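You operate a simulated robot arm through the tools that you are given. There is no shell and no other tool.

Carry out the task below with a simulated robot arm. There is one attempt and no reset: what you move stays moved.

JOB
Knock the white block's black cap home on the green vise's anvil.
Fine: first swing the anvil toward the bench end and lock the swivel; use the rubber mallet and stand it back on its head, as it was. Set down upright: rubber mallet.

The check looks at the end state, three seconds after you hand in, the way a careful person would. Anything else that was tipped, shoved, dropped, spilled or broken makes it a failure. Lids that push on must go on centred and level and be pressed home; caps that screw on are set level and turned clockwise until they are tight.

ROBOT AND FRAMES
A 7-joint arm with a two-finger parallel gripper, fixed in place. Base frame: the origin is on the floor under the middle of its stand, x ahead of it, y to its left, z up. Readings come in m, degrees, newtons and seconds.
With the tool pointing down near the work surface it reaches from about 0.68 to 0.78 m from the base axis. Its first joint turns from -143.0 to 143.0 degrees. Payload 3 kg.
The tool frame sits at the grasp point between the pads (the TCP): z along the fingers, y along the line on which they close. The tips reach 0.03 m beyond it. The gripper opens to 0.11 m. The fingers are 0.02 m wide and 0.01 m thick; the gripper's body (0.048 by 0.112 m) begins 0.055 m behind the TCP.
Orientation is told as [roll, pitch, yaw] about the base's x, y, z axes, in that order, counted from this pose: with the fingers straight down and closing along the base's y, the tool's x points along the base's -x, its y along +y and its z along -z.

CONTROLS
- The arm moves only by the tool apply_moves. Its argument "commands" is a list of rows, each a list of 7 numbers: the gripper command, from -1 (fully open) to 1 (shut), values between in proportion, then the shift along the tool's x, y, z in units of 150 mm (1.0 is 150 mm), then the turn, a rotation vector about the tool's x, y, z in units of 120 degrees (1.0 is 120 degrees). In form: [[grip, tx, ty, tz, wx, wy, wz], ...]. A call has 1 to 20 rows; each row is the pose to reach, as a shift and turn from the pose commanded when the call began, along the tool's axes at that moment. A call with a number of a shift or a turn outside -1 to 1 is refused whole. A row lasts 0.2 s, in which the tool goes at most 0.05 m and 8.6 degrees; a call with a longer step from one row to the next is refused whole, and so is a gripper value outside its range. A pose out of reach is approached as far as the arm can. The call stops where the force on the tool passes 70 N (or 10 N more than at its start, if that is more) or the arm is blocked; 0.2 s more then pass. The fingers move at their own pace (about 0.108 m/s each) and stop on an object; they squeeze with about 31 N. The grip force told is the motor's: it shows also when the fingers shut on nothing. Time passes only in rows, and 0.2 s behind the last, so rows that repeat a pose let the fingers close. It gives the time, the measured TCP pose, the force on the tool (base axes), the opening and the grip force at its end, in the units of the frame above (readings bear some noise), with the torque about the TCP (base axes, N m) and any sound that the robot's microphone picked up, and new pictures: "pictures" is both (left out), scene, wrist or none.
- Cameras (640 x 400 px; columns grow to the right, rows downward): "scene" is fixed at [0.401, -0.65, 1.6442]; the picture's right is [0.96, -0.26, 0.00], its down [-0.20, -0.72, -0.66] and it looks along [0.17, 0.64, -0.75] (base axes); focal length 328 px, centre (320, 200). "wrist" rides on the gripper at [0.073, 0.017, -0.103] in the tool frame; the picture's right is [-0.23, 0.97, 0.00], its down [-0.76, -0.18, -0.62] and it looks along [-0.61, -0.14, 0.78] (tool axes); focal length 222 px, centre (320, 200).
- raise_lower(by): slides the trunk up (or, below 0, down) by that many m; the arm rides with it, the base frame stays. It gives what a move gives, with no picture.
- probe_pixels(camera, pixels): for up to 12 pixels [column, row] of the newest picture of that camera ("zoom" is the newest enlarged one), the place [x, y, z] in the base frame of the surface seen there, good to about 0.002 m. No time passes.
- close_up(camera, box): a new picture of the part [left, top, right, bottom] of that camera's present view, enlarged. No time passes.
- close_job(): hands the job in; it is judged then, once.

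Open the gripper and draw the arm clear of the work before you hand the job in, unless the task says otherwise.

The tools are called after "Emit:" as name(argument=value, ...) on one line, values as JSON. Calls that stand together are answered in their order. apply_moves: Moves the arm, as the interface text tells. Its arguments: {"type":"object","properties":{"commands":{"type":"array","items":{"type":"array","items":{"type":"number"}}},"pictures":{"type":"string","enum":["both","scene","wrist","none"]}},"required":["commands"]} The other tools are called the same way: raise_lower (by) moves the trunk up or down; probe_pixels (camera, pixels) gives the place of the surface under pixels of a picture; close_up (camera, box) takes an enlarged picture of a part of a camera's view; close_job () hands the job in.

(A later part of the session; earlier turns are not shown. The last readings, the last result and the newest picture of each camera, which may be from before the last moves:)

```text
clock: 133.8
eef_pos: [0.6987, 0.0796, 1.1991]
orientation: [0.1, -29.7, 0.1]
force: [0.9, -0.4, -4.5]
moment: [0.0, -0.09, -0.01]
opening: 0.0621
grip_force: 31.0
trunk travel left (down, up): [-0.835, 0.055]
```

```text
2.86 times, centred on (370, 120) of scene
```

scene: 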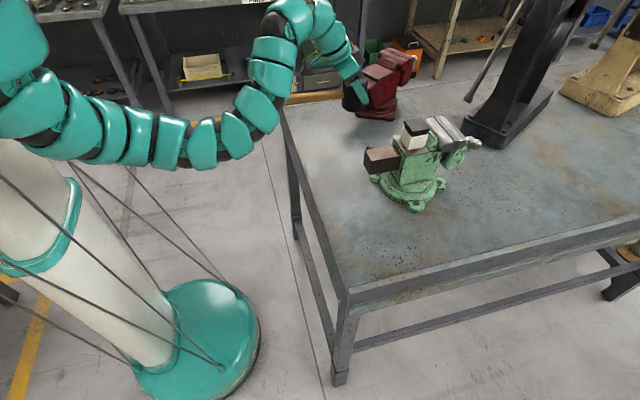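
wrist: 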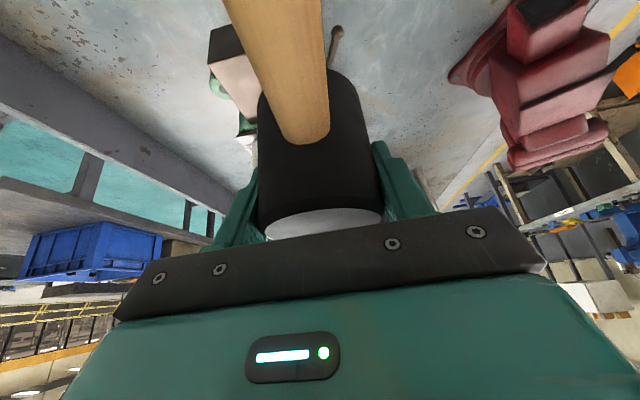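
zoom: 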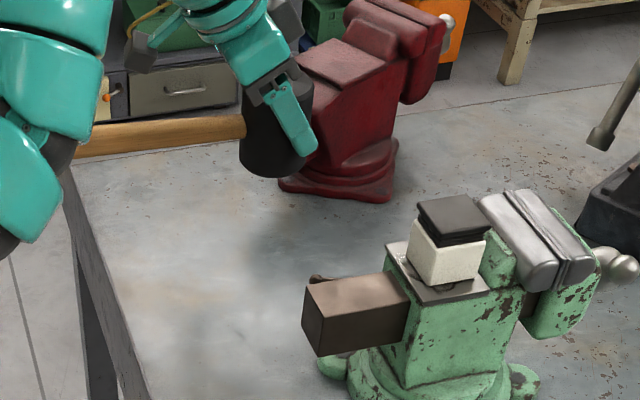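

The mallet is level, with the handle pointing back toward the robot. I'll carry it forward to hover over the cap at (0.851, 0), head face about 3.5 cm above it.

Emit:
apply_moves(commands=[[1, -0.11, -0.06, 0.055, 0, 0, 0], [1, -0.22, -0.13, 0.115, 0, 0, 0], [1, -0.33, -0.2, 0.175, 0, 0, 0], [1, -0.44, -0.27, 0.235, 0, 0, 0], [1, -0.55, -0.34, 0.295, 0, 0, 0], [1, -0.66, -0.41, 0.36, 0, 0, 0], [1, -0.78, -0.47, 0.425, 0, 0, 0], [1, -0.891, -0.531, 0.486, 0, 0, 0], [1, -0.891, -0.531, 0.486, 0, 0, 0]], pictures="both")

Emit:
close_up(camera="scene", box=[350, 60, 470, 180])

```text
clock: 135.8
eef_pos: [0.8495, -0.0003, 1.203]
orientation: [0.1, -29.9, -0.1]
force: [-0.8, 0.4, -4.8]
moment: [-0.02, -0.1, 0.0]
opening: 0.0622
grip_force: 31.2
trunk travel left (down, up): [-0.835, 0.055]
```

scene: 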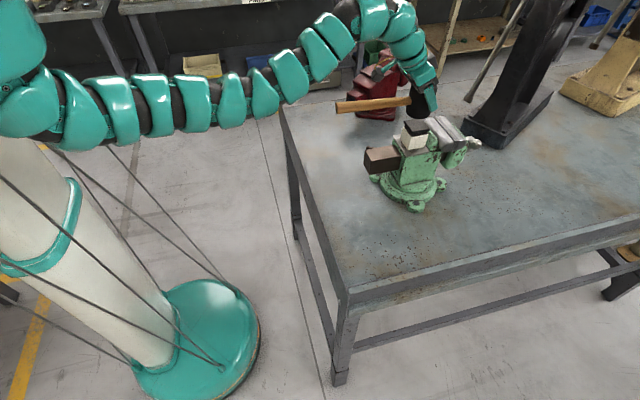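
wrist: 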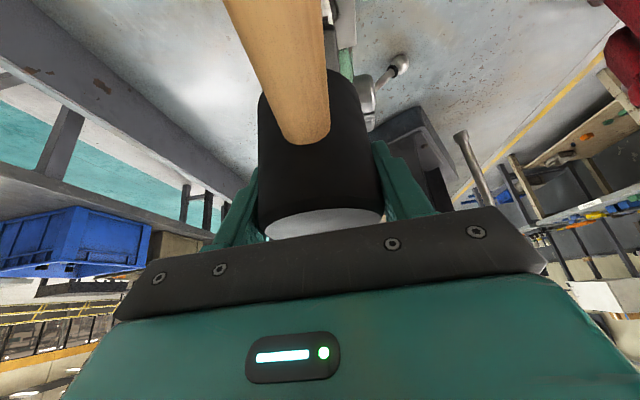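

```text
3.33 times, centred on (410, 120) of scene
```

zoom: 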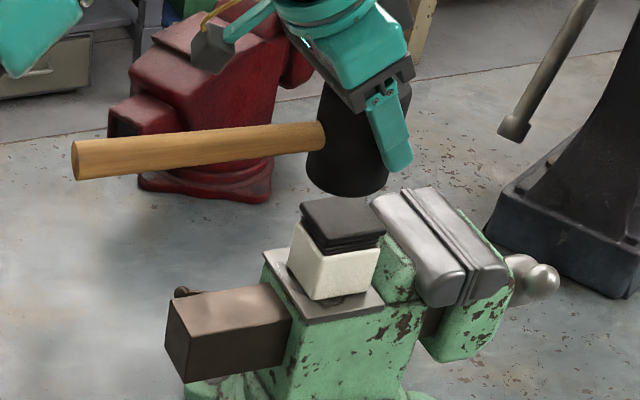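

The mallet hovers over the block. I'll probe the handle and head to confirm level and alignment before striking.

Emit:
probe_pixels(camera="zoom", pixels=[[90, 145], [150, 139], [200, 133], [260, 128], [310, 124], [320, 170], [345, 185], [350, 150], [375, 185], [330, 110], [312, 160], [385, 180]])

```text
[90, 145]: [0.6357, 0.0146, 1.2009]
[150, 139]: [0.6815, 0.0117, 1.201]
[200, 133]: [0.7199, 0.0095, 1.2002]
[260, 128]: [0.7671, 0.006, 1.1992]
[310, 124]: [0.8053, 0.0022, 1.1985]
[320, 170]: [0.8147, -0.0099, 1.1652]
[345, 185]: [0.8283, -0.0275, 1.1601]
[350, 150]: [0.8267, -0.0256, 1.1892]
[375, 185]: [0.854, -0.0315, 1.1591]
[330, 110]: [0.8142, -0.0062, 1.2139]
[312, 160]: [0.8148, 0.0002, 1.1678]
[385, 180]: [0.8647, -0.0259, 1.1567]
```

The mallet is level within 1° and its head centre is about 4 mm short of the cap centre. I'll correct that and come down to just above the cap.

Emit:
apply_moves(commands=[[1, 0.01, 0, 0.07, 0, 0, 0], [1, 0.045, 0, 0.13, 0, 0, 0], [1, 0.083, 0, 0.198, 0, 0, 0], [1, 0.083, 0, 0.198, 0, 0, 0]], pictures="scene")

Emit:
close_up(camera="scene", box=[380, 80, 450, 160])

```text
clock: 136.8
eef_pos: [0.8523, 0.0006, 1.1705]
orientation: [0.3, -29.7, 0.1]
force: [-0.4, 0.2, -3.9]
moment: [-0.01, -0.11, 0.01]
opening: 0.0627
grip_force: 30.4
trunk travel left (down, up): [-0.835, 0.055]
```

scene: 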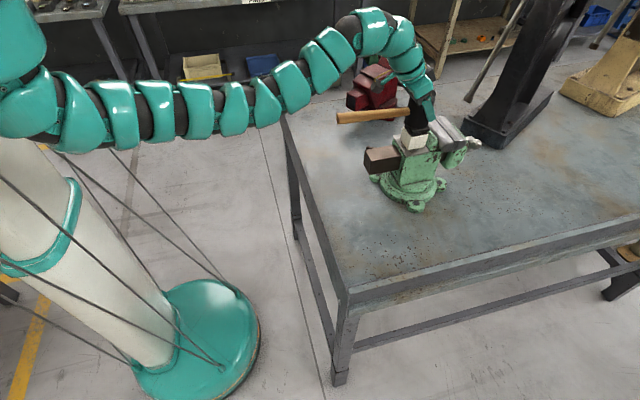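

```text
5.00 times, centred on (415, 120) of scene
```

zoom: 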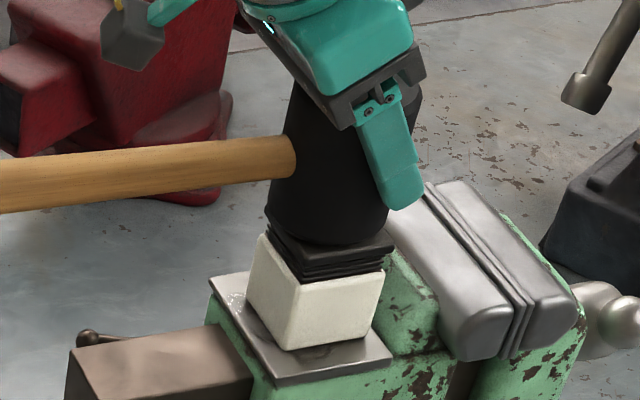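

The head is right over the cap with its face a few millimetres clear. I'll press down slowly first to feel the resistance.

Emit:
apply_moves(commands=[[1, 0.0066, 0, 0.0116, 0, 0, 0], [1, 0.0133, 0, 0.0231, 0, 0, 0], [1, 0.02, 0, 0.0347, 0, 0, 0], [1, 0.0266, 0, 0.0462, 0, 0, 0], [1, 0.0332, 0, 0.0578, 0, 0, 0], [1, 0.0332, 0, 0.0578, 0, 0, 0]], pictures="scene")

Emit:
close_up(camera="scene", box=[380, 80, 450, 160])

```text
clock: 138.2
eef_pos: [0.8535, 0.0012, 1.1661]
orientation: [0.2, -30.3, -0.2]
force: [8.6, -0.6, 32.5]
moment: [-0.5, -0.06, 0.07]
opening: 0.0624
grip_force: 31.3
trunk travel left (down, up): [-0.835, 0.055]
```

scene: 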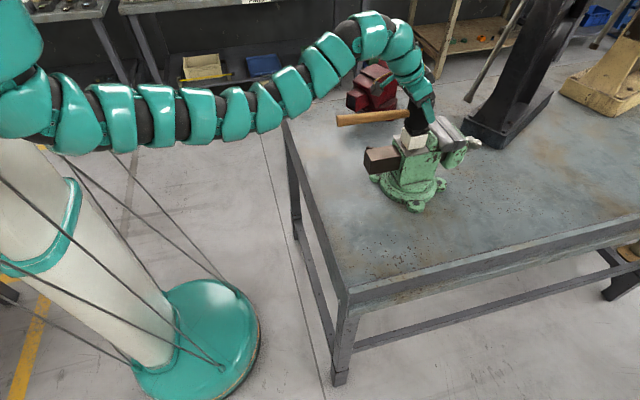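

```text
5.00 times, centred on (415, 120) of scene
```

zoom: 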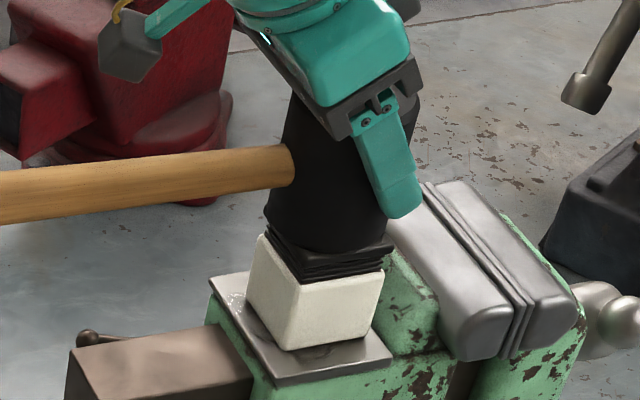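

Contact at 32 N and the cap hasn't moved, so it wants a knock rather than a gentle push. I'll raise the mallet about 4.5 cm and then strike down briskly.

Emit:
apply_moves(commands=[[1, -0.07, 0, -0.12, 0, 0, 0], [1, -0.1496, 0, -0.26, 0, 0, 0], [1, -0.1496, 0, -0.26, 0, 0, 0]], pictures="none")

Emit:
apply_moves(commands=[[1, 0.158, 0, 0.275, 0, 0, 0], [1, 0.2, 0, 0.345, 0, 0, 0]], pictures="scene")

Emit:
close_up(camera="scene", box=[380, 80, 450, 160])

```text
clock: 139.0
eef_pos: [0.8552, -0.0006, 1.203]
orientation: [0.2, -29.8, 0.0]
force: [0.5, -0.5, -3.6]
moment: [-0.01, -0.09, -0.03]
opening: 0.0626
grip_force: 31.0
trunk travel left (down, up): [-0.835, 0.055]
```

```text
clock: 139.6
eef_pos: [0.8515, -0.0003, 1.1539]
orientation: [0.3, -30.4, -0.1]
force: [-5.6, -1.5, 48.5]
moment: [-0.28, 0.0, 0.31]
opening: 0.0626
grip_force: 31.7
trunk travel left (down, up): [-0.835, 0.055]
```

scene: 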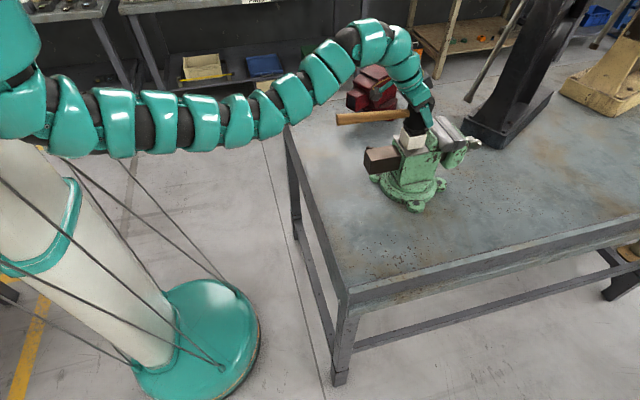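

```text
5.00 times, centred on (415, 120) of scene
```

zoom: 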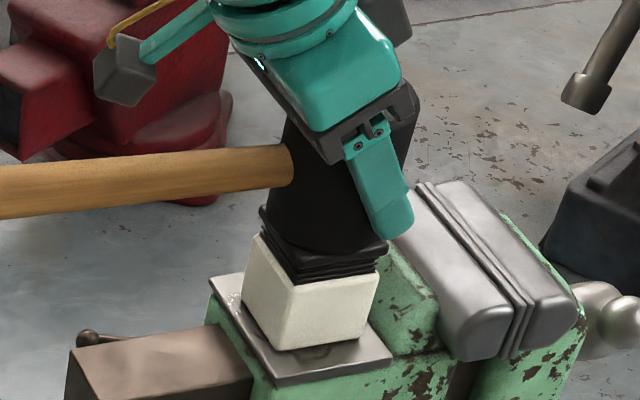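

The hand went down further, but the head slid up in the grip (fingertips are now nearer its face). I'll raise the mallet and measure whether the cap moved.

Emit:
apply_moves(commands=[[1, -0.05, 0, -0.087, 0, 0, 0], [1, -0.12, 0, -0.21, 0, 0, 0], [1, -0.2, 0, -0.347, 0, 0, 0], [1, -0.2, 0, -0.347, 0, 0, 0]], pictures="scene")

Emit:
close_up(camera="scene", box=[380, 80, 450, 160])

Emit:
probe_pixels(camera="zoom", pixels=[[275, 232], [290, 262], [385, 248], [320, 245], [295, 290], [380, 275], [260, 250], [290, 340], [330, 195], [330, 215], [345, 130]])

```text
clock: 140.6
eef_pos: [0.8559, 0.0003, 1.2081]
orientation: [0.1, -29.7, 0.0]
force: [-0.3, 0.4, -3.2]
moment: [-0.02, -0.13, -0.03]
opening: 0.0624
grip_force: 31.2
trunk travel left (down, up): [-0.835, 0.055]
```

scene: 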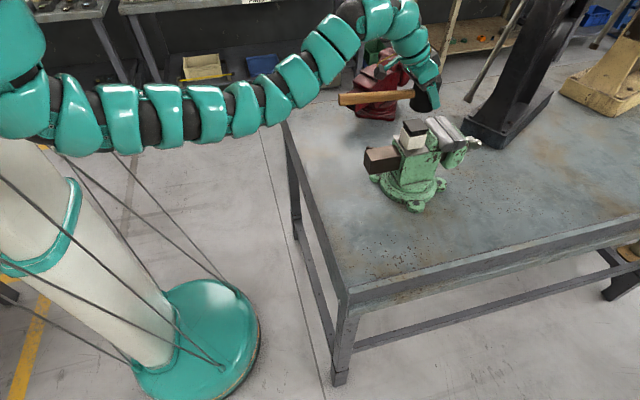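

```text
5.00 times, centred on (415, 120) of scene
```

zoom: 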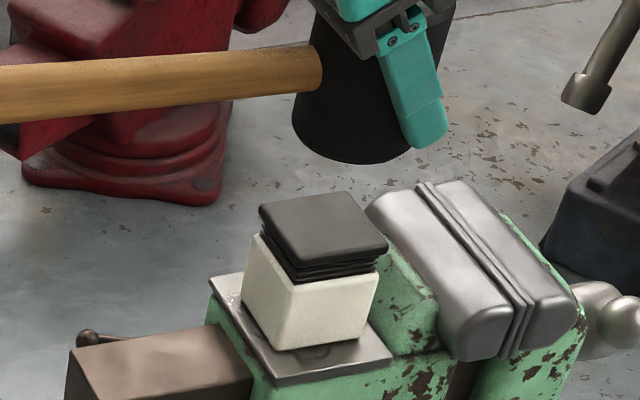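

```text
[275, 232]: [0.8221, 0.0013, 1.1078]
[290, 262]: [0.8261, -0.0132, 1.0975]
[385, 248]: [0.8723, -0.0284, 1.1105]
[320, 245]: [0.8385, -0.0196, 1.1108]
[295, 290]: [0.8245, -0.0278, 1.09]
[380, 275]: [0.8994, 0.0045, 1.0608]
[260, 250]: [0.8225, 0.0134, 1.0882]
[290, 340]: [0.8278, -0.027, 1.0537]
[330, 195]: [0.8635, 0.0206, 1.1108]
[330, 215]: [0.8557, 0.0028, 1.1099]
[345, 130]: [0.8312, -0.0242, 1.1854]
```

The cap top is still at about 1.1105: the head just slipped about 1 cm in the fingers at roughly 50 N. If it slides up until it bears on the palm (about 1 cm more, with the tips still above its face), the blow will be solid. I'll measure the head and cap positions for that.

Emit:
probe_pixels(camera="zoom", pixels=[[302, 95], [298, 120], [295, 140], [340, 158], [350, 120], [375, 155], [100, 72], [200, 62], [300, 52], [318, 40], [318, 8], [420, 140]])

Emit:
close_up(camera="scene", box=[395, 80, 445, 130])

```text
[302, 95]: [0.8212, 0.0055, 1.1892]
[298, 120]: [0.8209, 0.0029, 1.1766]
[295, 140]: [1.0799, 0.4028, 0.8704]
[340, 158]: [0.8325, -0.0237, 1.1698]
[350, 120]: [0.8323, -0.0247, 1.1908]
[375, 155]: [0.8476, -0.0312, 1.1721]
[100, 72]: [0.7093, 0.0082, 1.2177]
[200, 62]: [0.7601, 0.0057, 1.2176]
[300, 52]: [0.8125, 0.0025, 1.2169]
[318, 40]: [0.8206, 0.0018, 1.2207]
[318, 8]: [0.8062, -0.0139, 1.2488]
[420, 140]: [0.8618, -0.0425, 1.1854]
```

```text
8.00 times, centred on (420, 105) of scene
```

zoom: 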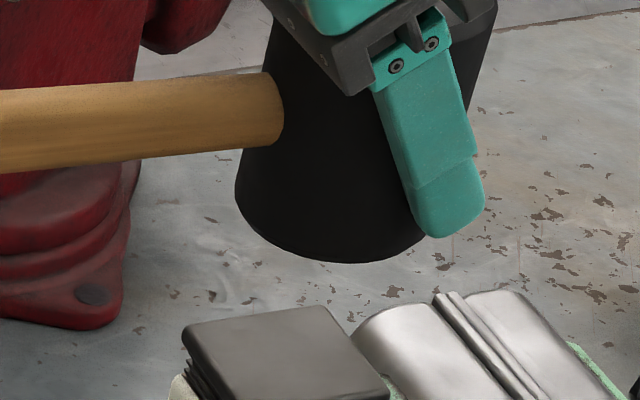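

The head centre is at x≈0.852 against the cap's 0.8485, and the handle is still level. I'll shift 3.5 mm, come down, and press slowly to slide the head up to the palm.

Emit:
apply_moves(commands=[[1, 0.09, 0, 0.133, 0, 0, 0], [1, 0.179, 0, 0.2665, 0, 0, 0], [1, 0.189, 0, 0.284, 0, 0, 0], [1, 0.199, 0, 0.301, 0, 0, 0], [1, 0.209, 0, 0.319, 0, 0, 0], [1, 0.219, 0, 0.336, 0, 0, 0], [1, 0.229, 0, 0.353, 0, 0, 0], [1, 0.2385, 0, 0.3707, 0, 0, 0], [1, 0.2385, 0, 0.3707, 0, 0, 0]], pictures="scene")

Emit:
close_up(camera="scene", box=[380, 80, 450, 160])

```text
clock: 142.6
eef_pos: [0.8487, -0.0004, 1.1472]
orientation: [0.2, -30.2, -0.1]
force: [10.8, -1.2, 50.7]
moment: [-0.31, 0.19, 0.16]
opening: 0.0629
grip_force: 30.6
trunk travel left (down, up): [-0.835, 0.055]
```

scene: 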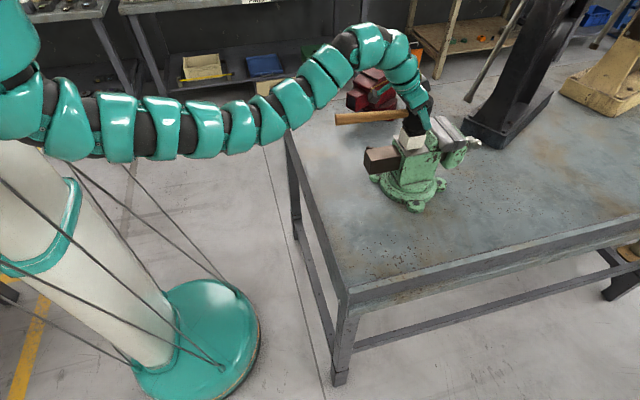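

```text
5.00 times, centred on (415, 120) of scene
```

zoom: 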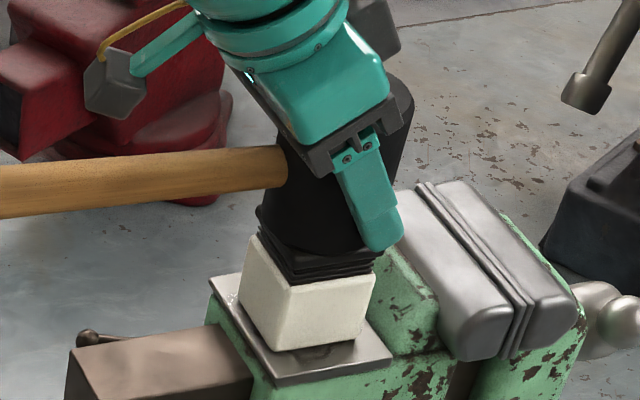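

At 51 N the head has slid most of the way to the palm. I'll press on in 1 mm steps.

Emit:
apply_moves(commands=[[1, 0.0033, 0, 0.0058, 0, 0, 0], [1, 0.0066, 0, 0.0116, 0, 0, 0], [1, 0.01, 0, 0.0174, 0, 0, 0], [1, 0.0133, 0, 0.0232, 0, 0, 0], [1, 0.0165, 0, 0.029, 0, 0, 0], [1, 0.0165, 0, 0.029, 0, 0, 0]], pictures="scene")

Emit:
close_up(camera="scene", box=[380, 80, 450, 160])

```text
clock: 143.4
eef_pos: [0.8503, -0.0003, 1.1469]
orientation: [0.2, -30.9, -0.2]
force: [0.8, 0.1, 25.2]
moment: [-0.11, 0.64, 0.03]
opening: 0.0626
grip_force: 30.8
trunk travel left (down, up): [-0.835, 0.055]
stopped in row 3: the force on the tool passed its limit at 71 N (the readings are from after the stop); the commanded pose is now the measured one
```

scene: 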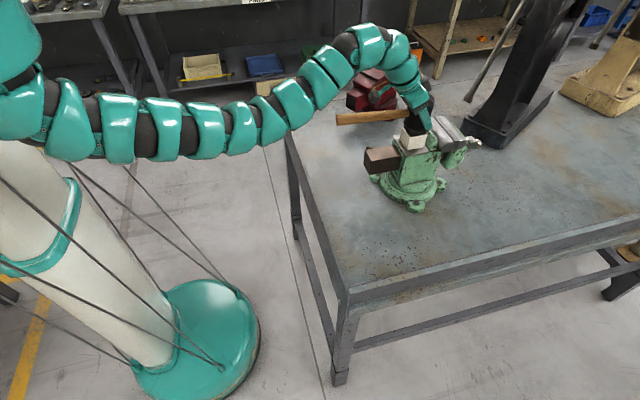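

```text
5.00 times, centred on (415, 120) of scene
```

zoom: 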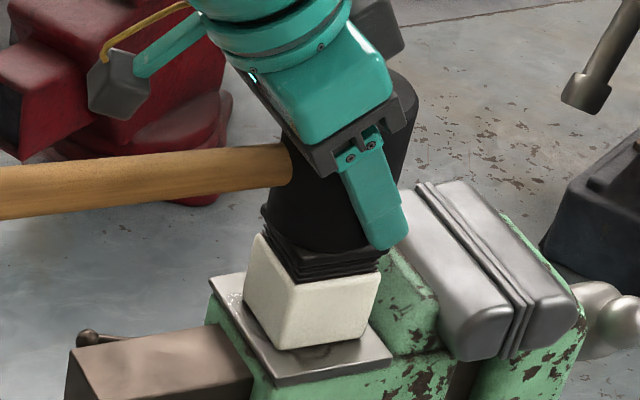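

The force now rises sharply (71 N), so the head is backed by the palm. I'll lift 5 cm and strike at full speed.

Emit:
apply_moves(commands=[[1, -0.083, 0, -0.145, 0, 0, 0], [1, -0.166, 0, -0.29, 0, 0, 0], [1, -0.166, 0, -0.29, 0, 0, 0]], pictures="none")

Emit:
apply_moves(commands=[[1, 0.164, 0, 0.286, 0, 0, 0], [1, 0.21, 0, 0.37, 0, 0, 0]], pictures="none")

Emit:
apply_moves(commands=[[1, -0.083, 0, -0.145, 0, 0, 0], [1, -0.166, 0, -0.29, 0, 0, 0], [1, -0.166, 0, -0.29, 0, 0, 0]], pictures="scene")

Emit:
close_up(camera="scene", box=[380, 80, 450, 160])

Emit:
probe_pixels(camera="zoom", pixels=[[275, 232], [320, 245], [385, 248], [330, 195], [330, 215], [300, 215], [295, 290], [260, 250], [300, 340]])

```text
clock: 144.2
eef_pos: [0.8525, -0.0007, 1.1902]
orientation: [0.2, -30.1, -0.1]
force: [-0.2, 0.3, -4.1]
moment: [-0.05, -0.1, -0.02]
opening: 0.0623
grip_force: 31.4
trunk travel left (down, up): [-0.835, 0.055]
```

```text
clock: 145.0
eef_pos: [0.8583, -0.0005, 1.1449]
orientation: [0.8, -32.6, -0.4]
force: [1.7, 0.9, 30.7]
moment: [-0.1, 0.89, -0.05]
opening: 0.0625
grip_force: 31.1
trunk travel left (down, up): [-0.835, 0.055]
stopped in row 2: the force on the tool passed its limit at 74 N (the readings are from after the stop); the commanded pose is now the measured one
```

```text
clock: 145.8
eef_pos: [0.857, 0.0017, 1.1862]
orientation: [0.5, -31.5, -0.3]
force: [-0.2, -1.0, -4.1]
moment: [0.0, -0.12, -0.01]
opening: 0.0624
grip_force: 30.7
trunk travel left (down, up): [-0.835, 0.055]
```

scene: 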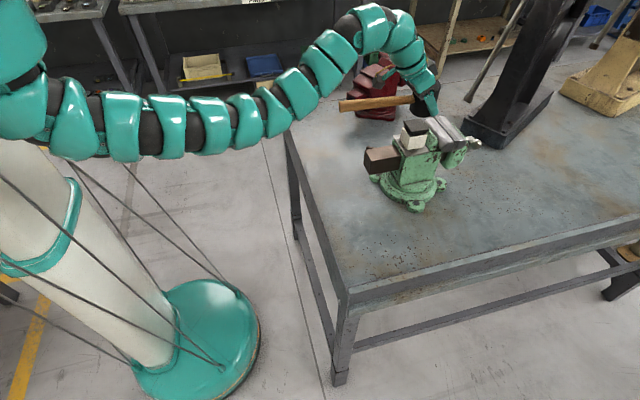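

```text
5.00 times, centred on (415, 120) of scene
```

zoom: 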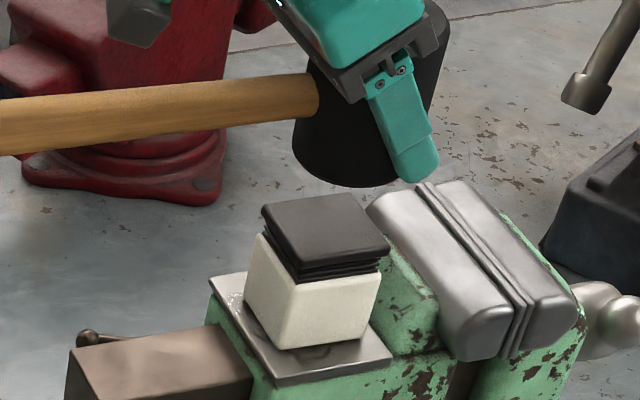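

```text
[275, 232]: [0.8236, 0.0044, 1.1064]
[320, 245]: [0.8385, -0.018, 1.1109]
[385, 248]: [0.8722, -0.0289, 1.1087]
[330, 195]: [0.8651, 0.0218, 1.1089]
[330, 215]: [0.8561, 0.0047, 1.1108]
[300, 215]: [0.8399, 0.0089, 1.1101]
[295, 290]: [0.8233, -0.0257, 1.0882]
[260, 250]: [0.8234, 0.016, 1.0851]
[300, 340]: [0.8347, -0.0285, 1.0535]
```

The cap still reads about 1.110. I'll compare the gap at the same zoom as before to detect any small movement.

Emit:
close_up(camera="scene", box=[392, 110, 440, 155])

Emit:
probe_pixels(camera="zoom", pixels=[[280, 180], [300, 200], [240, 130], [350, 150], [400, 170], [270, 110], [330, 110], [300, 232], [380, 225], [240, 200]])

```text
8.89 times, centred on (416, 132) of scene
```

zoom: 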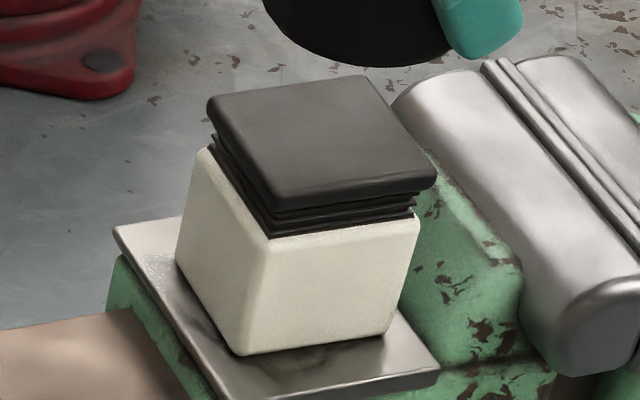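

```text
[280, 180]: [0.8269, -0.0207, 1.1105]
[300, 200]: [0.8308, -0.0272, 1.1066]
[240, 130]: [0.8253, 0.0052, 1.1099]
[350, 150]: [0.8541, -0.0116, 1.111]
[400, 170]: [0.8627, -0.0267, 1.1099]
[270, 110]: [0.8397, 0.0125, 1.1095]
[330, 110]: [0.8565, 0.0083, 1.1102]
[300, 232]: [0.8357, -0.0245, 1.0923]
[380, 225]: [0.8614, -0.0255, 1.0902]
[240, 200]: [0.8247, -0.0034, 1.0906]
```

Comparing images, the cap has gone down roughly 0.8 mm, so knocks do work, just in small steps. I'll correct the hand's small drift and check the mallet's level before striking with a longer run-up.

Emit:
close_up(camera="scene", box=[330, 70, 450, 140])

Emit:
probe_pixels(camera="zoom", pixels=[[60, 172], [150, 163], [250, 155], [350, 147], [385, 142], [372, 190], [370, 230], [430, 235], [425, 180], [500, 80], [480, 120]])

```text
5.33 times, centred on (390, 105) of scene
```

zoom: 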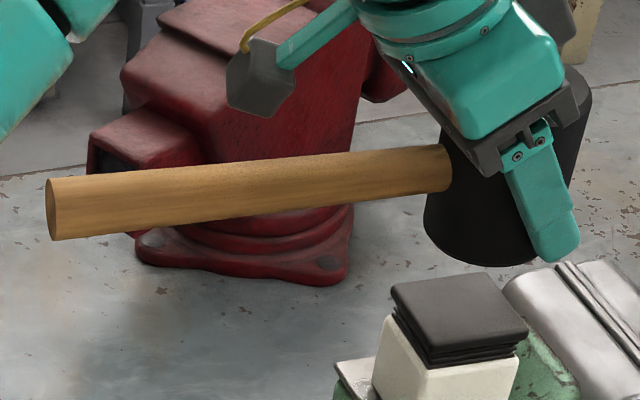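

```text
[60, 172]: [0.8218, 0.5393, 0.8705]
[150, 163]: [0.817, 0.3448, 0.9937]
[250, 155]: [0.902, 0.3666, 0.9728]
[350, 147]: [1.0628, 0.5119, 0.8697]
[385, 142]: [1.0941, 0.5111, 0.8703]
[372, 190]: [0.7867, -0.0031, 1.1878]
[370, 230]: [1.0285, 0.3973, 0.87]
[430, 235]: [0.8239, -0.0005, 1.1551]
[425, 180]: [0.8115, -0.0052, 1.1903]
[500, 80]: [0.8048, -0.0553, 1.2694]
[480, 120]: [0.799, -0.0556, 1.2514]
```

I'll probe along the handle's centreline for level.

Emit:
probe_pixels(camera="zoom", pixels=[[62, 185], [150, 177], [250, 168], [350, 160], [440, 152], [70, 210], [150, 201], [250, 191], [350, 180], [440, 170]])

```text
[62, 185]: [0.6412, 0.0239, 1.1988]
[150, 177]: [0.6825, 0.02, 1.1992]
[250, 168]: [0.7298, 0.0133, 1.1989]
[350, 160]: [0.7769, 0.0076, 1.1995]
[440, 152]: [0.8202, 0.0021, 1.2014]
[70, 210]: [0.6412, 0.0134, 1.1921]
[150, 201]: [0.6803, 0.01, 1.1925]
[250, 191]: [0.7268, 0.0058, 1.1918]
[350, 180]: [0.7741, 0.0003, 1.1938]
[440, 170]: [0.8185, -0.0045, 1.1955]
```

The handle is level within 1°; the head centre is at x≈0.855, so I'll shift back 6.5 mm, straighten the tilt and lift to 9 cm above for a full-speed blow.

Emit:
apply_moves(commands=[[1, -0.067, -0.005, -0.15, 0, 0.0046, 0], [1, -0.134, -0.011, -0.301, 0, 0.0092, 0], [1, -0.134, -0.011, -0.301, 0, 0.0092, 0]], pictures="none")

Emit:
apply_moves(commands=[[1, 0.166, 0, 0.284, 0, 0, 0], [1, 0.333, 0, 0.569, 0, 0, 0]], pictures="none")

```text
clock: 146.6
eef_pos: [0.851, -0.0022, 1.2358]
orientation: [0.5, -30.3, -0.3]
force: [0.3, 0.0, -4.0]
moment: [0.0, -0.12, -0.01]
opening: 0.0624
grip_force: 30.7
trunk travel left (down, up): [-0.835, 0.055]
```

```text
clock: 147.2
eef_pos: [0.8468, -0.0025, 1.1467]
orientation: [0.6, -31.1, -0.3]
force: [5.7, -0.4, 19.0]
moment: [-0.54, -0.01, 0.12]
opening: 0.0625
grip_force: 30.9
trunk travel left (down, up): [-0.835, 0.055]
```

The blow landed without tripping the force limit (19 N remaining). I'll check the cap now.

Emit:
apply_moves(commands=[[1, -0.16, 0, -0.28, 0, 0, 0], [1, -0.166, 0, -0.29, 0, 0, 0]], pictures="scene")

Emit:
close_up(camera="scene", box=[392, 110, 440, 155])

Emit:
probe_pixels(camera="zoom", pixels=[[280, 180], [300, 195], [240, 130], [350, 150], [400, 170], [270, 110], [330, 110], [300, 235], [380, 228], [240, 205]])

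```text
clock: 147.8
eef_pos: [0.8481, -0.0012, 1.1876]
orientation: [0.6, -30.3, -0.3]
force: [1.6, -0.4, -3.9]
moment: [-0.02, -0.14, 0.01]
opening: 0.0623
grip_force: 31.2
trunk travel left (down, up): [-0.835, 0.055]
```

scene: 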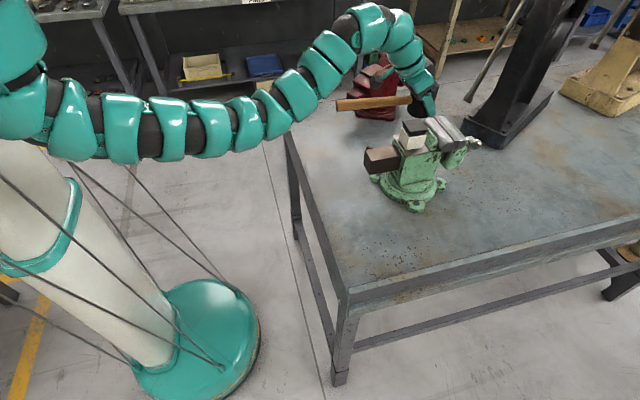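

```text
8.89 times, centred on (416, 132) of scene
```

zoom: 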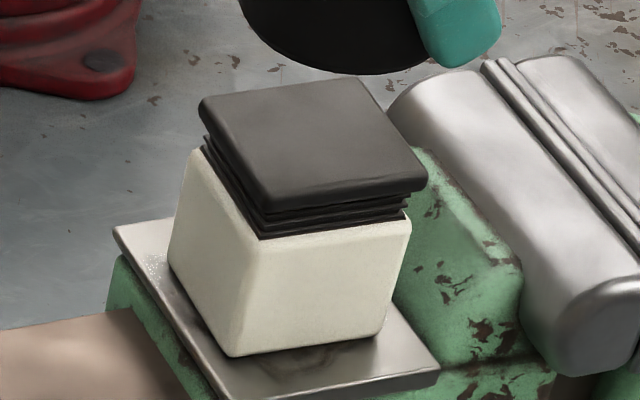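

```text
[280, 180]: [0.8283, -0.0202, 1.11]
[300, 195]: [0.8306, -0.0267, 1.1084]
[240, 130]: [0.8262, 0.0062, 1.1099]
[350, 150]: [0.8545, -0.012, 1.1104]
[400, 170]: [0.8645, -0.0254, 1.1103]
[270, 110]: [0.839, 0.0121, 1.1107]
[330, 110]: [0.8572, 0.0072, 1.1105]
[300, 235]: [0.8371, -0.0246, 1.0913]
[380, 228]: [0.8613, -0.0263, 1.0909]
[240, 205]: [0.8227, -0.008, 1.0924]
```

The block has crept 2–3 mm toward the robot, and the blow was soft because the commanded travel ended at the contact. I'll measure the block's exact position before the next one.

Emit:
probe_pixels(camera="zoom", pixels=[[195, 220], [205, 270], [215, 300], [300, 300], [370, 290], [375, 325], [235, 350], [172, 260], [345, 85], [425, 185], [205, 100], [262, 205]])

Emit:
close_up(camera="scene", box=[405, 118, 435, 143])

```text
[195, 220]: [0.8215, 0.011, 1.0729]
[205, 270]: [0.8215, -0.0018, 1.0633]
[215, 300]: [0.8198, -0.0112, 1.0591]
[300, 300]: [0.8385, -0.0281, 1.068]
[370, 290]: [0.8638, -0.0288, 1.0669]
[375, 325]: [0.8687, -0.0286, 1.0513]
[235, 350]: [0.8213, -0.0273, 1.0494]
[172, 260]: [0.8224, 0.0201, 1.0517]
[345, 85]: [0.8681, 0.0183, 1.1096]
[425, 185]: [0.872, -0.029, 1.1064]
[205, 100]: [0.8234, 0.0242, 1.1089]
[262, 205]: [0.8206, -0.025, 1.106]
```

```text
16.00 times, centred on (420, 130) of scene
```

zoom: 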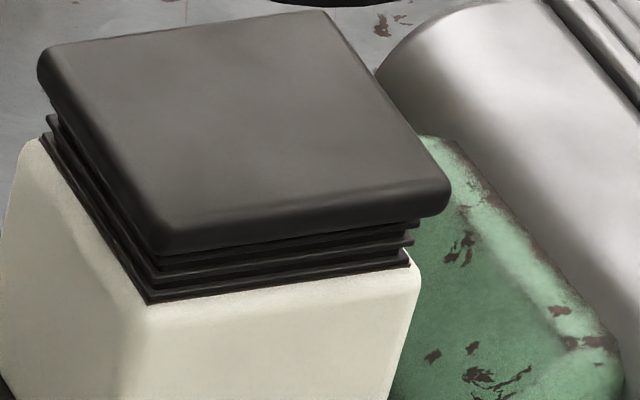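

Block centre is now (0.848, -0.001), and the 16x view shows three ribs still exposed. I'll lift, aim for the centre, and strike with the travel commanded well past the contact so the speed holds up.

Emit:
apply_moves(commands=[[1, -0.098, 0.002, -0.128, 0, 0, 0], [1, -0.196, 0.005, -0.256, 0, 0, 0], [1, -0.196, 0.005, -0.256, 0, 0, 0]], pictures="none")

Emit:
apply_moves(commands=[[1, 0.166, 0, 0.285, 0, 0, 0], [1, 0.332, 0, 0.57, 0, 0, 0], [1, 0.498, 0, 0.855, 0, 0, 0]], pictures="none")

Emit:
apply_moves(commands=[[1, -0.13, 0, -0.23, 0, 0, 0], [1, -0.15, 0, -0.26, 0, 0, 0]], pictures="scene")

Emit:
close_up(camera="scene", box=[405, 118, 435, 143])

```text
clock: 148.6
eef_pos: [0.8548, -0.0004, 1.2355]
orientation: [0.4, -30.5, -0.3]
force: [-0.1, -0.1, -3.6]
moment: [-0.05, -0.07, 0.02]
opening: 0.0623
grip_force: 30.8
trunk travel left (down, up): [-0.835, 0.055]
```

```text
clock: 149.4
eef_pos: [0.8608, 0.0007, 1.143]
orientation: [1.1, -33.5, -0.6]
force: [-34.6, -6.2, 52.6]
moment: [-0.42, 3.06, 0.03]
opening: 0.0624
grip_force: 31.4
trunk travel left (down, up): [-0.835, 0.055]
stopped in row 3: the force on the tool passed its limit at 90 N (the readings are from after the stop); the commanded pose is now the measured one
```

```text
clock: 150.0
eef_pos: [0.8594, -0.0008, 1.1779]
orientation: [0.9, -32.7, -0.5]
force: [1.0, 0.2, -4.1]
moment: [-0.03, -0.07, 0.01]
opening: 0.0623
grip_force: 31.1
trunk travel left (down, up): [-0.835, 0.055]
```

scene: 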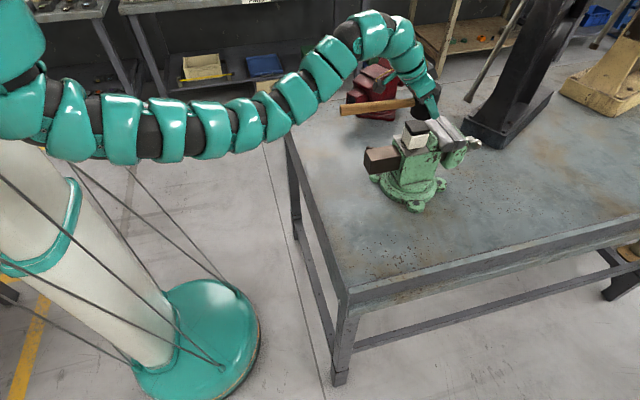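

```text
16.00 times, centred on (420, 130) of scene
```

zoom: 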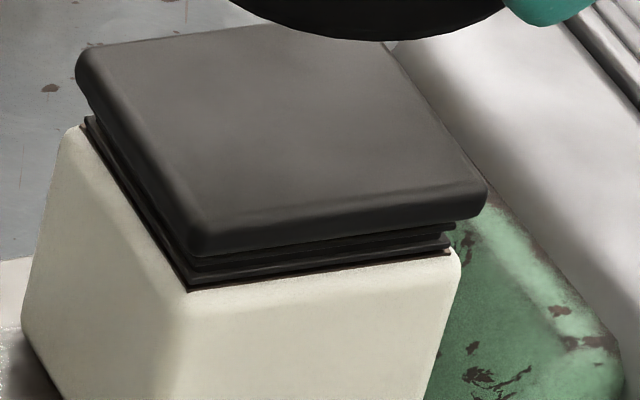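

That blow worked: the gap has visibly shrunk by about a rib, and the cap is still level. I'll measure the block and cap again for the next one.

Emit:
close_up(camera="scene", box=[392, 110, 440, 155])

Emit:
probe_pixels(camera="zoom", pixels=[[280, 175], [240, 130], [350, 150], [400, 160], [270, 110], [340, 95], [210, 220], [220, 270], [310, 300], [380, 290], [420, 180], [225, 340]])

```text
8.89 times, centred on (416, 132) of scene
```

zoom: 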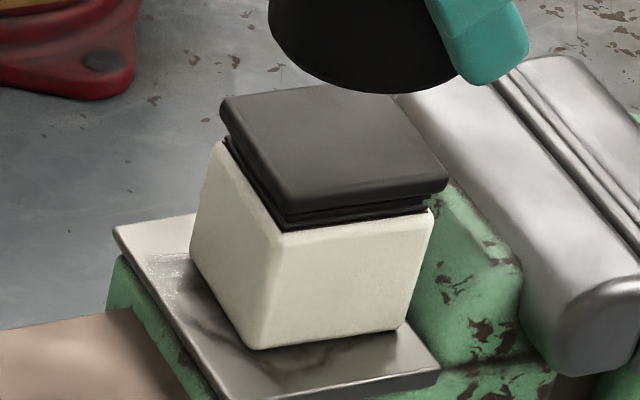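

```text
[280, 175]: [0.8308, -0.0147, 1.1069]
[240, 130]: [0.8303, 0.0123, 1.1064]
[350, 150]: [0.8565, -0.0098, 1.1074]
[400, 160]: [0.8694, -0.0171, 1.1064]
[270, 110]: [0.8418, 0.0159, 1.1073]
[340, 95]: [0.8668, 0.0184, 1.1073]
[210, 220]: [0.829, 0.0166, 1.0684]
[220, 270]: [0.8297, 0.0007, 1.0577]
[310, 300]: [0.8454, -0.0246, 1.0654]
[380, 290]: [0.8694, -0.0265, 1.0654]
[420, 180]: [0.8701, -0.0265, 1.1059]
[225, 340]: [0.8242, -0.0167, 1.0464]
```

The cap top went from 1.1105 to 1.107 (3.5 mm), level, but the block slid about 8 mm toward the jaws (near face at 0.829). I'll re-aim for its centre, straighten the hand and check the mallet's level at the top of the lift.

Emit:
apply_moves(commands=[[1, -0.11, 0.003, -0.155, 0.004, 0.0096, -0.002], [1, -0.22, 0.007, -0.31, 0.0075, 0.0192, -0.004], [1, -0.22, 0.007, -0.31, 0.0075, 0.0192, -0.004]], pictures="scene")

Emit:
close_up(camera="scene", box=[330, 60, 450, 130])

Emit:
probe_pixels(camera="zoom", pixels=[[80, 150], [150, 145], [250, 135], [350, 128], [430, 120], [440, 180], [450, 190], [490, 200], [520, 190], [470, 160], [70, 165]])

```text
clock: 150.8
eef_pos: [0.8642, -0.0009, 1.2353]
orientation: [-0.3, -30.3, -0.1]
force: [1.2, -0.4, -2.8]
moment: [-0.01, -0.1, -0.04]
opening: 0.0625
grip_force: 31.6
trunk travel left (down, up): [-0.835, 0.055]
```

scene: 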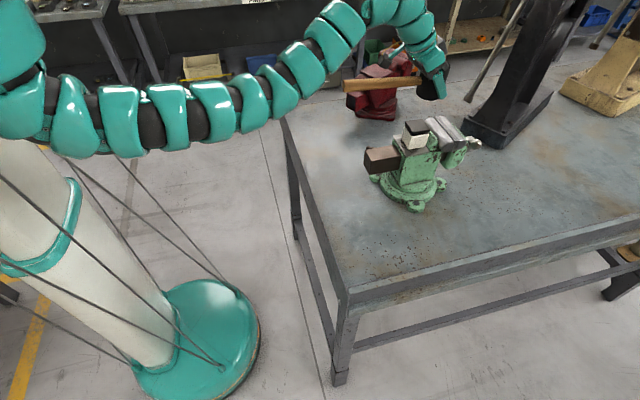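

```text
5.33 times, centred on (390, 95) of scene
```

zoom: 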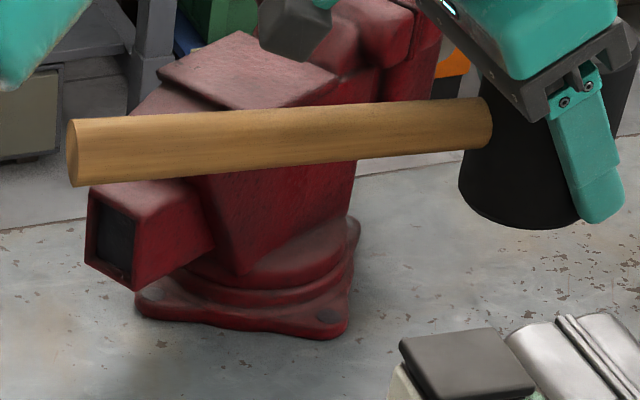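

```text
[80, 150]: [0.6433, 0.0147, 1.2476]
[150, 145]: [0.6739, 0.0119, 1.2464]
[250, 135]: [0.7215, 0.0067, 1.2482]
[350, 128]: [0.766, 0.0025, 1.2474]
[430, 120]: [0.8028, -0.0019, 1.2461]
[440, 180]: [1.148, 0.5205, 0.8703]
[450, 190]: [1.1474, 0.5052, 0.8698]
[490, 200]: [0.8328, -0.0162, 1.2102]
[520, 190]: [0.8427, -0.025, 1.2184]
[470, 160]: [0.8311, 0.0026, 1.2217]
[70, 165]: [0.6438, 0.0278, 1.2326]
```

The handle is level within 0.5° and the head will land centred. I'll strike again with a slight pull toward the robot at the end to offset the sliding.

Emit:
apply_moves(commands=[[1, 0.166, 0, 0.285, 0, 0, 0], [1, 0.332, 0, 0.57, 0, 0, 0], [1, 0.5456, 0, 0.8044, 0, 0, 0]], pictures="none")

Emit:
apply_moves(commands=[[1, -0.13, 0, -0.23, 0, 0, 0], [1, -0.15, 0, -0.26, 0, 0, 0]], pictures="scene")

Emit:
close_up(camera="scene", box=[392, 110, 440, 155])

Emit:
probe_pixels(camera="zoom", pixels=[[280, 175], [240, 130], [350, 150], [400, 160], [270, 110], [340, 95], [210, 220], [220, 270], [310, 300], [380, 290], [420, 180]])

```text
clock: 151.5
eef_pos: [0.8647, -0.0019, 1.1405]
orientation: [0.3, -33.3, -0.5]
force: [-24.6, -3.2, 35.8]
moment: [-0.2, 2.09, 0.05]
opening: 0.0624
grip_force: 30.8
trunk travel left (down, up): [-0.835, 0.055]
stopped in row 3: the force on the tool passed its limit at 95 N (the readings are from after the stop); the commanded pose is now the measured one
```

```text
clock: 152.1
eef_pos: [0.8654, -0.0019, 1.1777]
orientation: [0.2, -32.8, -0.4]
force: [-0.3, 0.3, -4.5]
moment: [-0.02, -0.11, -0.01]
opening: 0.0621
grip_force: 30.9
trunk travel left (down, up): [-0.835, 0.055]
```

scene: 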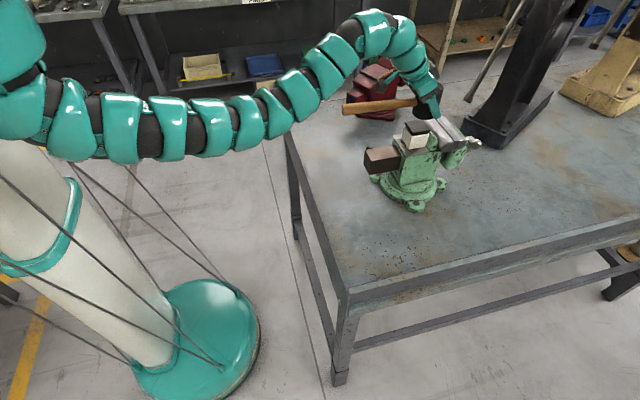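

```text
8.89 times, centred on (416, 132) of scene
```

zoom: 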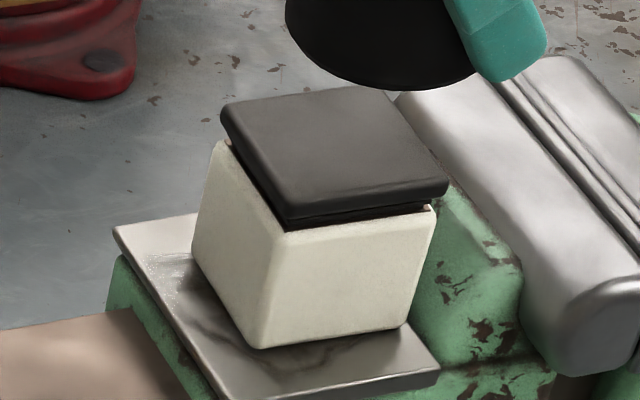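

```text
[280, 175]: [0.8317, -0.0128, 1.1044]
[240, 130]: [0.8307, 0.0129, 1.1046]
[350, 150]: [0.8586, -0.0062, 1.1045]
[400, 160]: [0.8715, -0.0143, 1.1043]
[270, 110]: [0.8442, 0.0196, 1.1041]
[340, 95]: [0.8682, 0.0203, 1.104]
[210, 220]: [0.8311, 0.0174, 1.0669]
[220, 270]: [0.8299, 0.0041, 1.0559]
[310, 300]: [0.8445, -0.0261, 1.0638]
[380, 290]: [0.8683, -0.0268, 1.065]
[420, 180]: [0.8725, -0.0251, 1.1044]
```

Cap top is now 1.1044, level, with about 3 mm to go. I'll line up again and strike once more with a stronger pull-back component.

Emit:
apply_moves(commands=[[1, -0.103, 0.006, -0.16, 0.001, 0.0104, -0.0016], [1, -0.206, 0.0127, -0.319, 0.0017, 0.0208, -0.0033], [1, -0.206, 0.0127, -0.319, 0.0017, 0.0208, -0.0033]], pictures="none")

Emit:
apply_moves(commands=[[1, 0.166, 0, 0.285, 0, 0, 0], [1, 0.332, 0, 0.57, 0, 0, 0], [1, 0.5715, 0, 0.749, 0, 0, 0]], pictures="none")

Emit:
apply_moves(commands=[[1, -0.13, 0, -0.23, 0, 0, 0], [1, -0.15, 0, -0.26, 0, 0, 0]], pictures="scene")

Emit:
close_up(camera="scene", box=[392, 110, 440, 155])

Emit:
probe_pixels(camera="zoom", pixels=[[280, 175], [240, 130], [350, 150], [400, 160], [270, 110], [340, 95], [210, 220], [220, 270], [310, 300], [380, 290], [420, 180]])

```text
clock: 152.9
eef_pos: [0.8652, 0.0012, 1.2366]
orientation: [-0.2, -30.4, 0.0]
force: [0.1, -1.0, -4.2]
moment: [-0.01, -0.12, -0.03]
opening: 0.0624
grip_force: 30.8
trunk travel left (down, up): [-0.835, 0.055]
```

```text
clock: 153.7
eef_pos: [0.8631, -0.0009, 1.1407]
orientation: [0.2, -33.0, -0.3]
force: [-19.5, -2.7, 28.4]
moment: [-0.19, 1.68, 0.08]
opening: 0.0621
grip_force: 31.2
trunk travel left (down, up): [-0.835, 0.055]
stopped in row 3: the force on the tool passed its limit at 92 N (the readings are from after the stop); the commanded pose is now the measured one
```

```text
clock: 154.2
eef_pos: [0.8632, -0.0012, 1.1797]
orientation: [0.2, -32.6, -0.2]
force: [0.4, 0.7, -3.7]
moment: [0.0, -0.11, 0.01]
opening: 0.0623
grip_force: 31.0
trunk travel left (down, up): [-0.835, 0.055]
```

scene: 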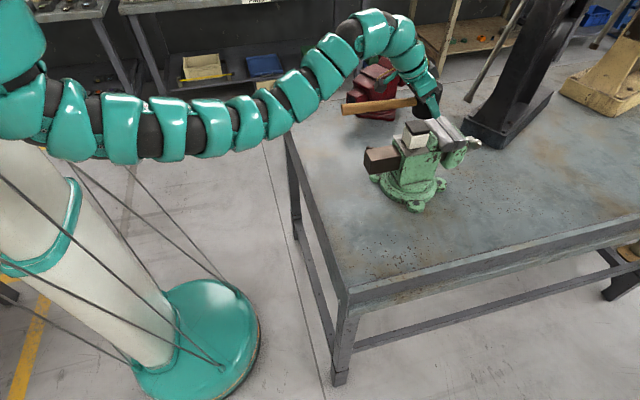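

```text
8.89 times, centred on (416, 132) of scene
```

zoom: 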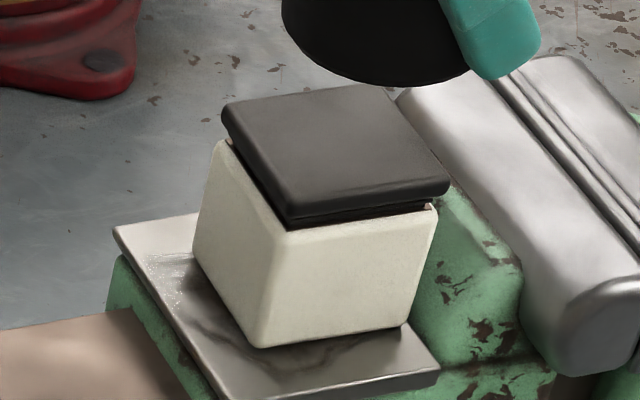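

```text
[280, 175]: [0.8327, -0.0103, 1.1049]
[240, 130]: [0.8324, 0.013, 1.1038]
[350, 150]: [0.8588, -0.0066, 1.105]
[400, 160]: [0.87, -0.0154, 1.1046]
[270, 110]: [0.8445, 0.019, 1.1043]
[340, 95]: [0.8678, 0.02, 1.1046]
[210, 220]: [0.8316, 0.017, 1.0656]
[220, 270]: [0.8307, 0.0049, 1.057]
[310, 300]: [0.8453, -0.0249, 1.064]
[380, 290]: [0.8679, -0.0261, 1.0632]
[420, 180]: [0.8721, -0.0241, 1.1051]
```

No change this time (still 1.1045). I'll look closely at the remaining gap.

Emit:
close_up(camera="scene", box=[405, 118, 435, 143])

Emit:
close_up(camera="wrist", box=[220, 0, 440, 200])

```text
16.00 times, centred on (420, 130) of scene
```

zoom: 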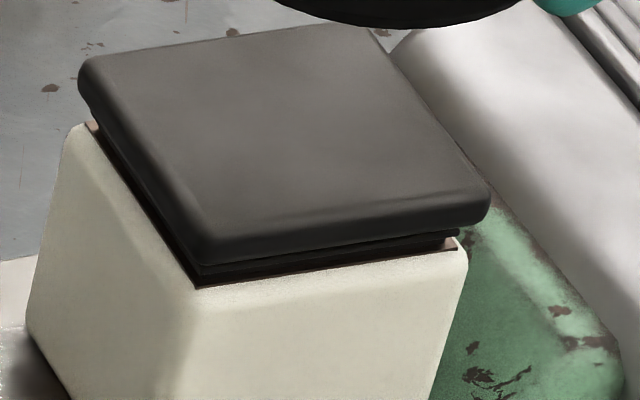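

```text
2.00 times, centred on (330, 100) of wrist
```

zoom: 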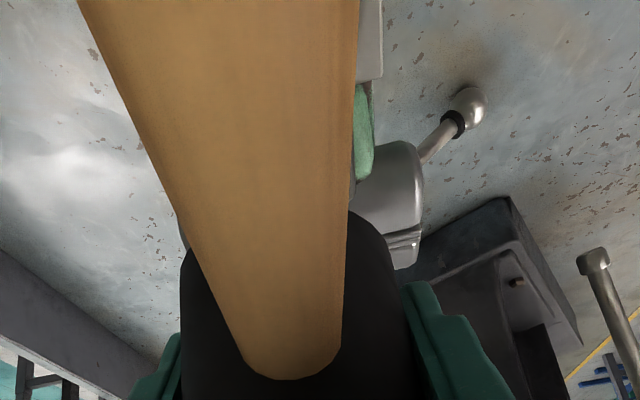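

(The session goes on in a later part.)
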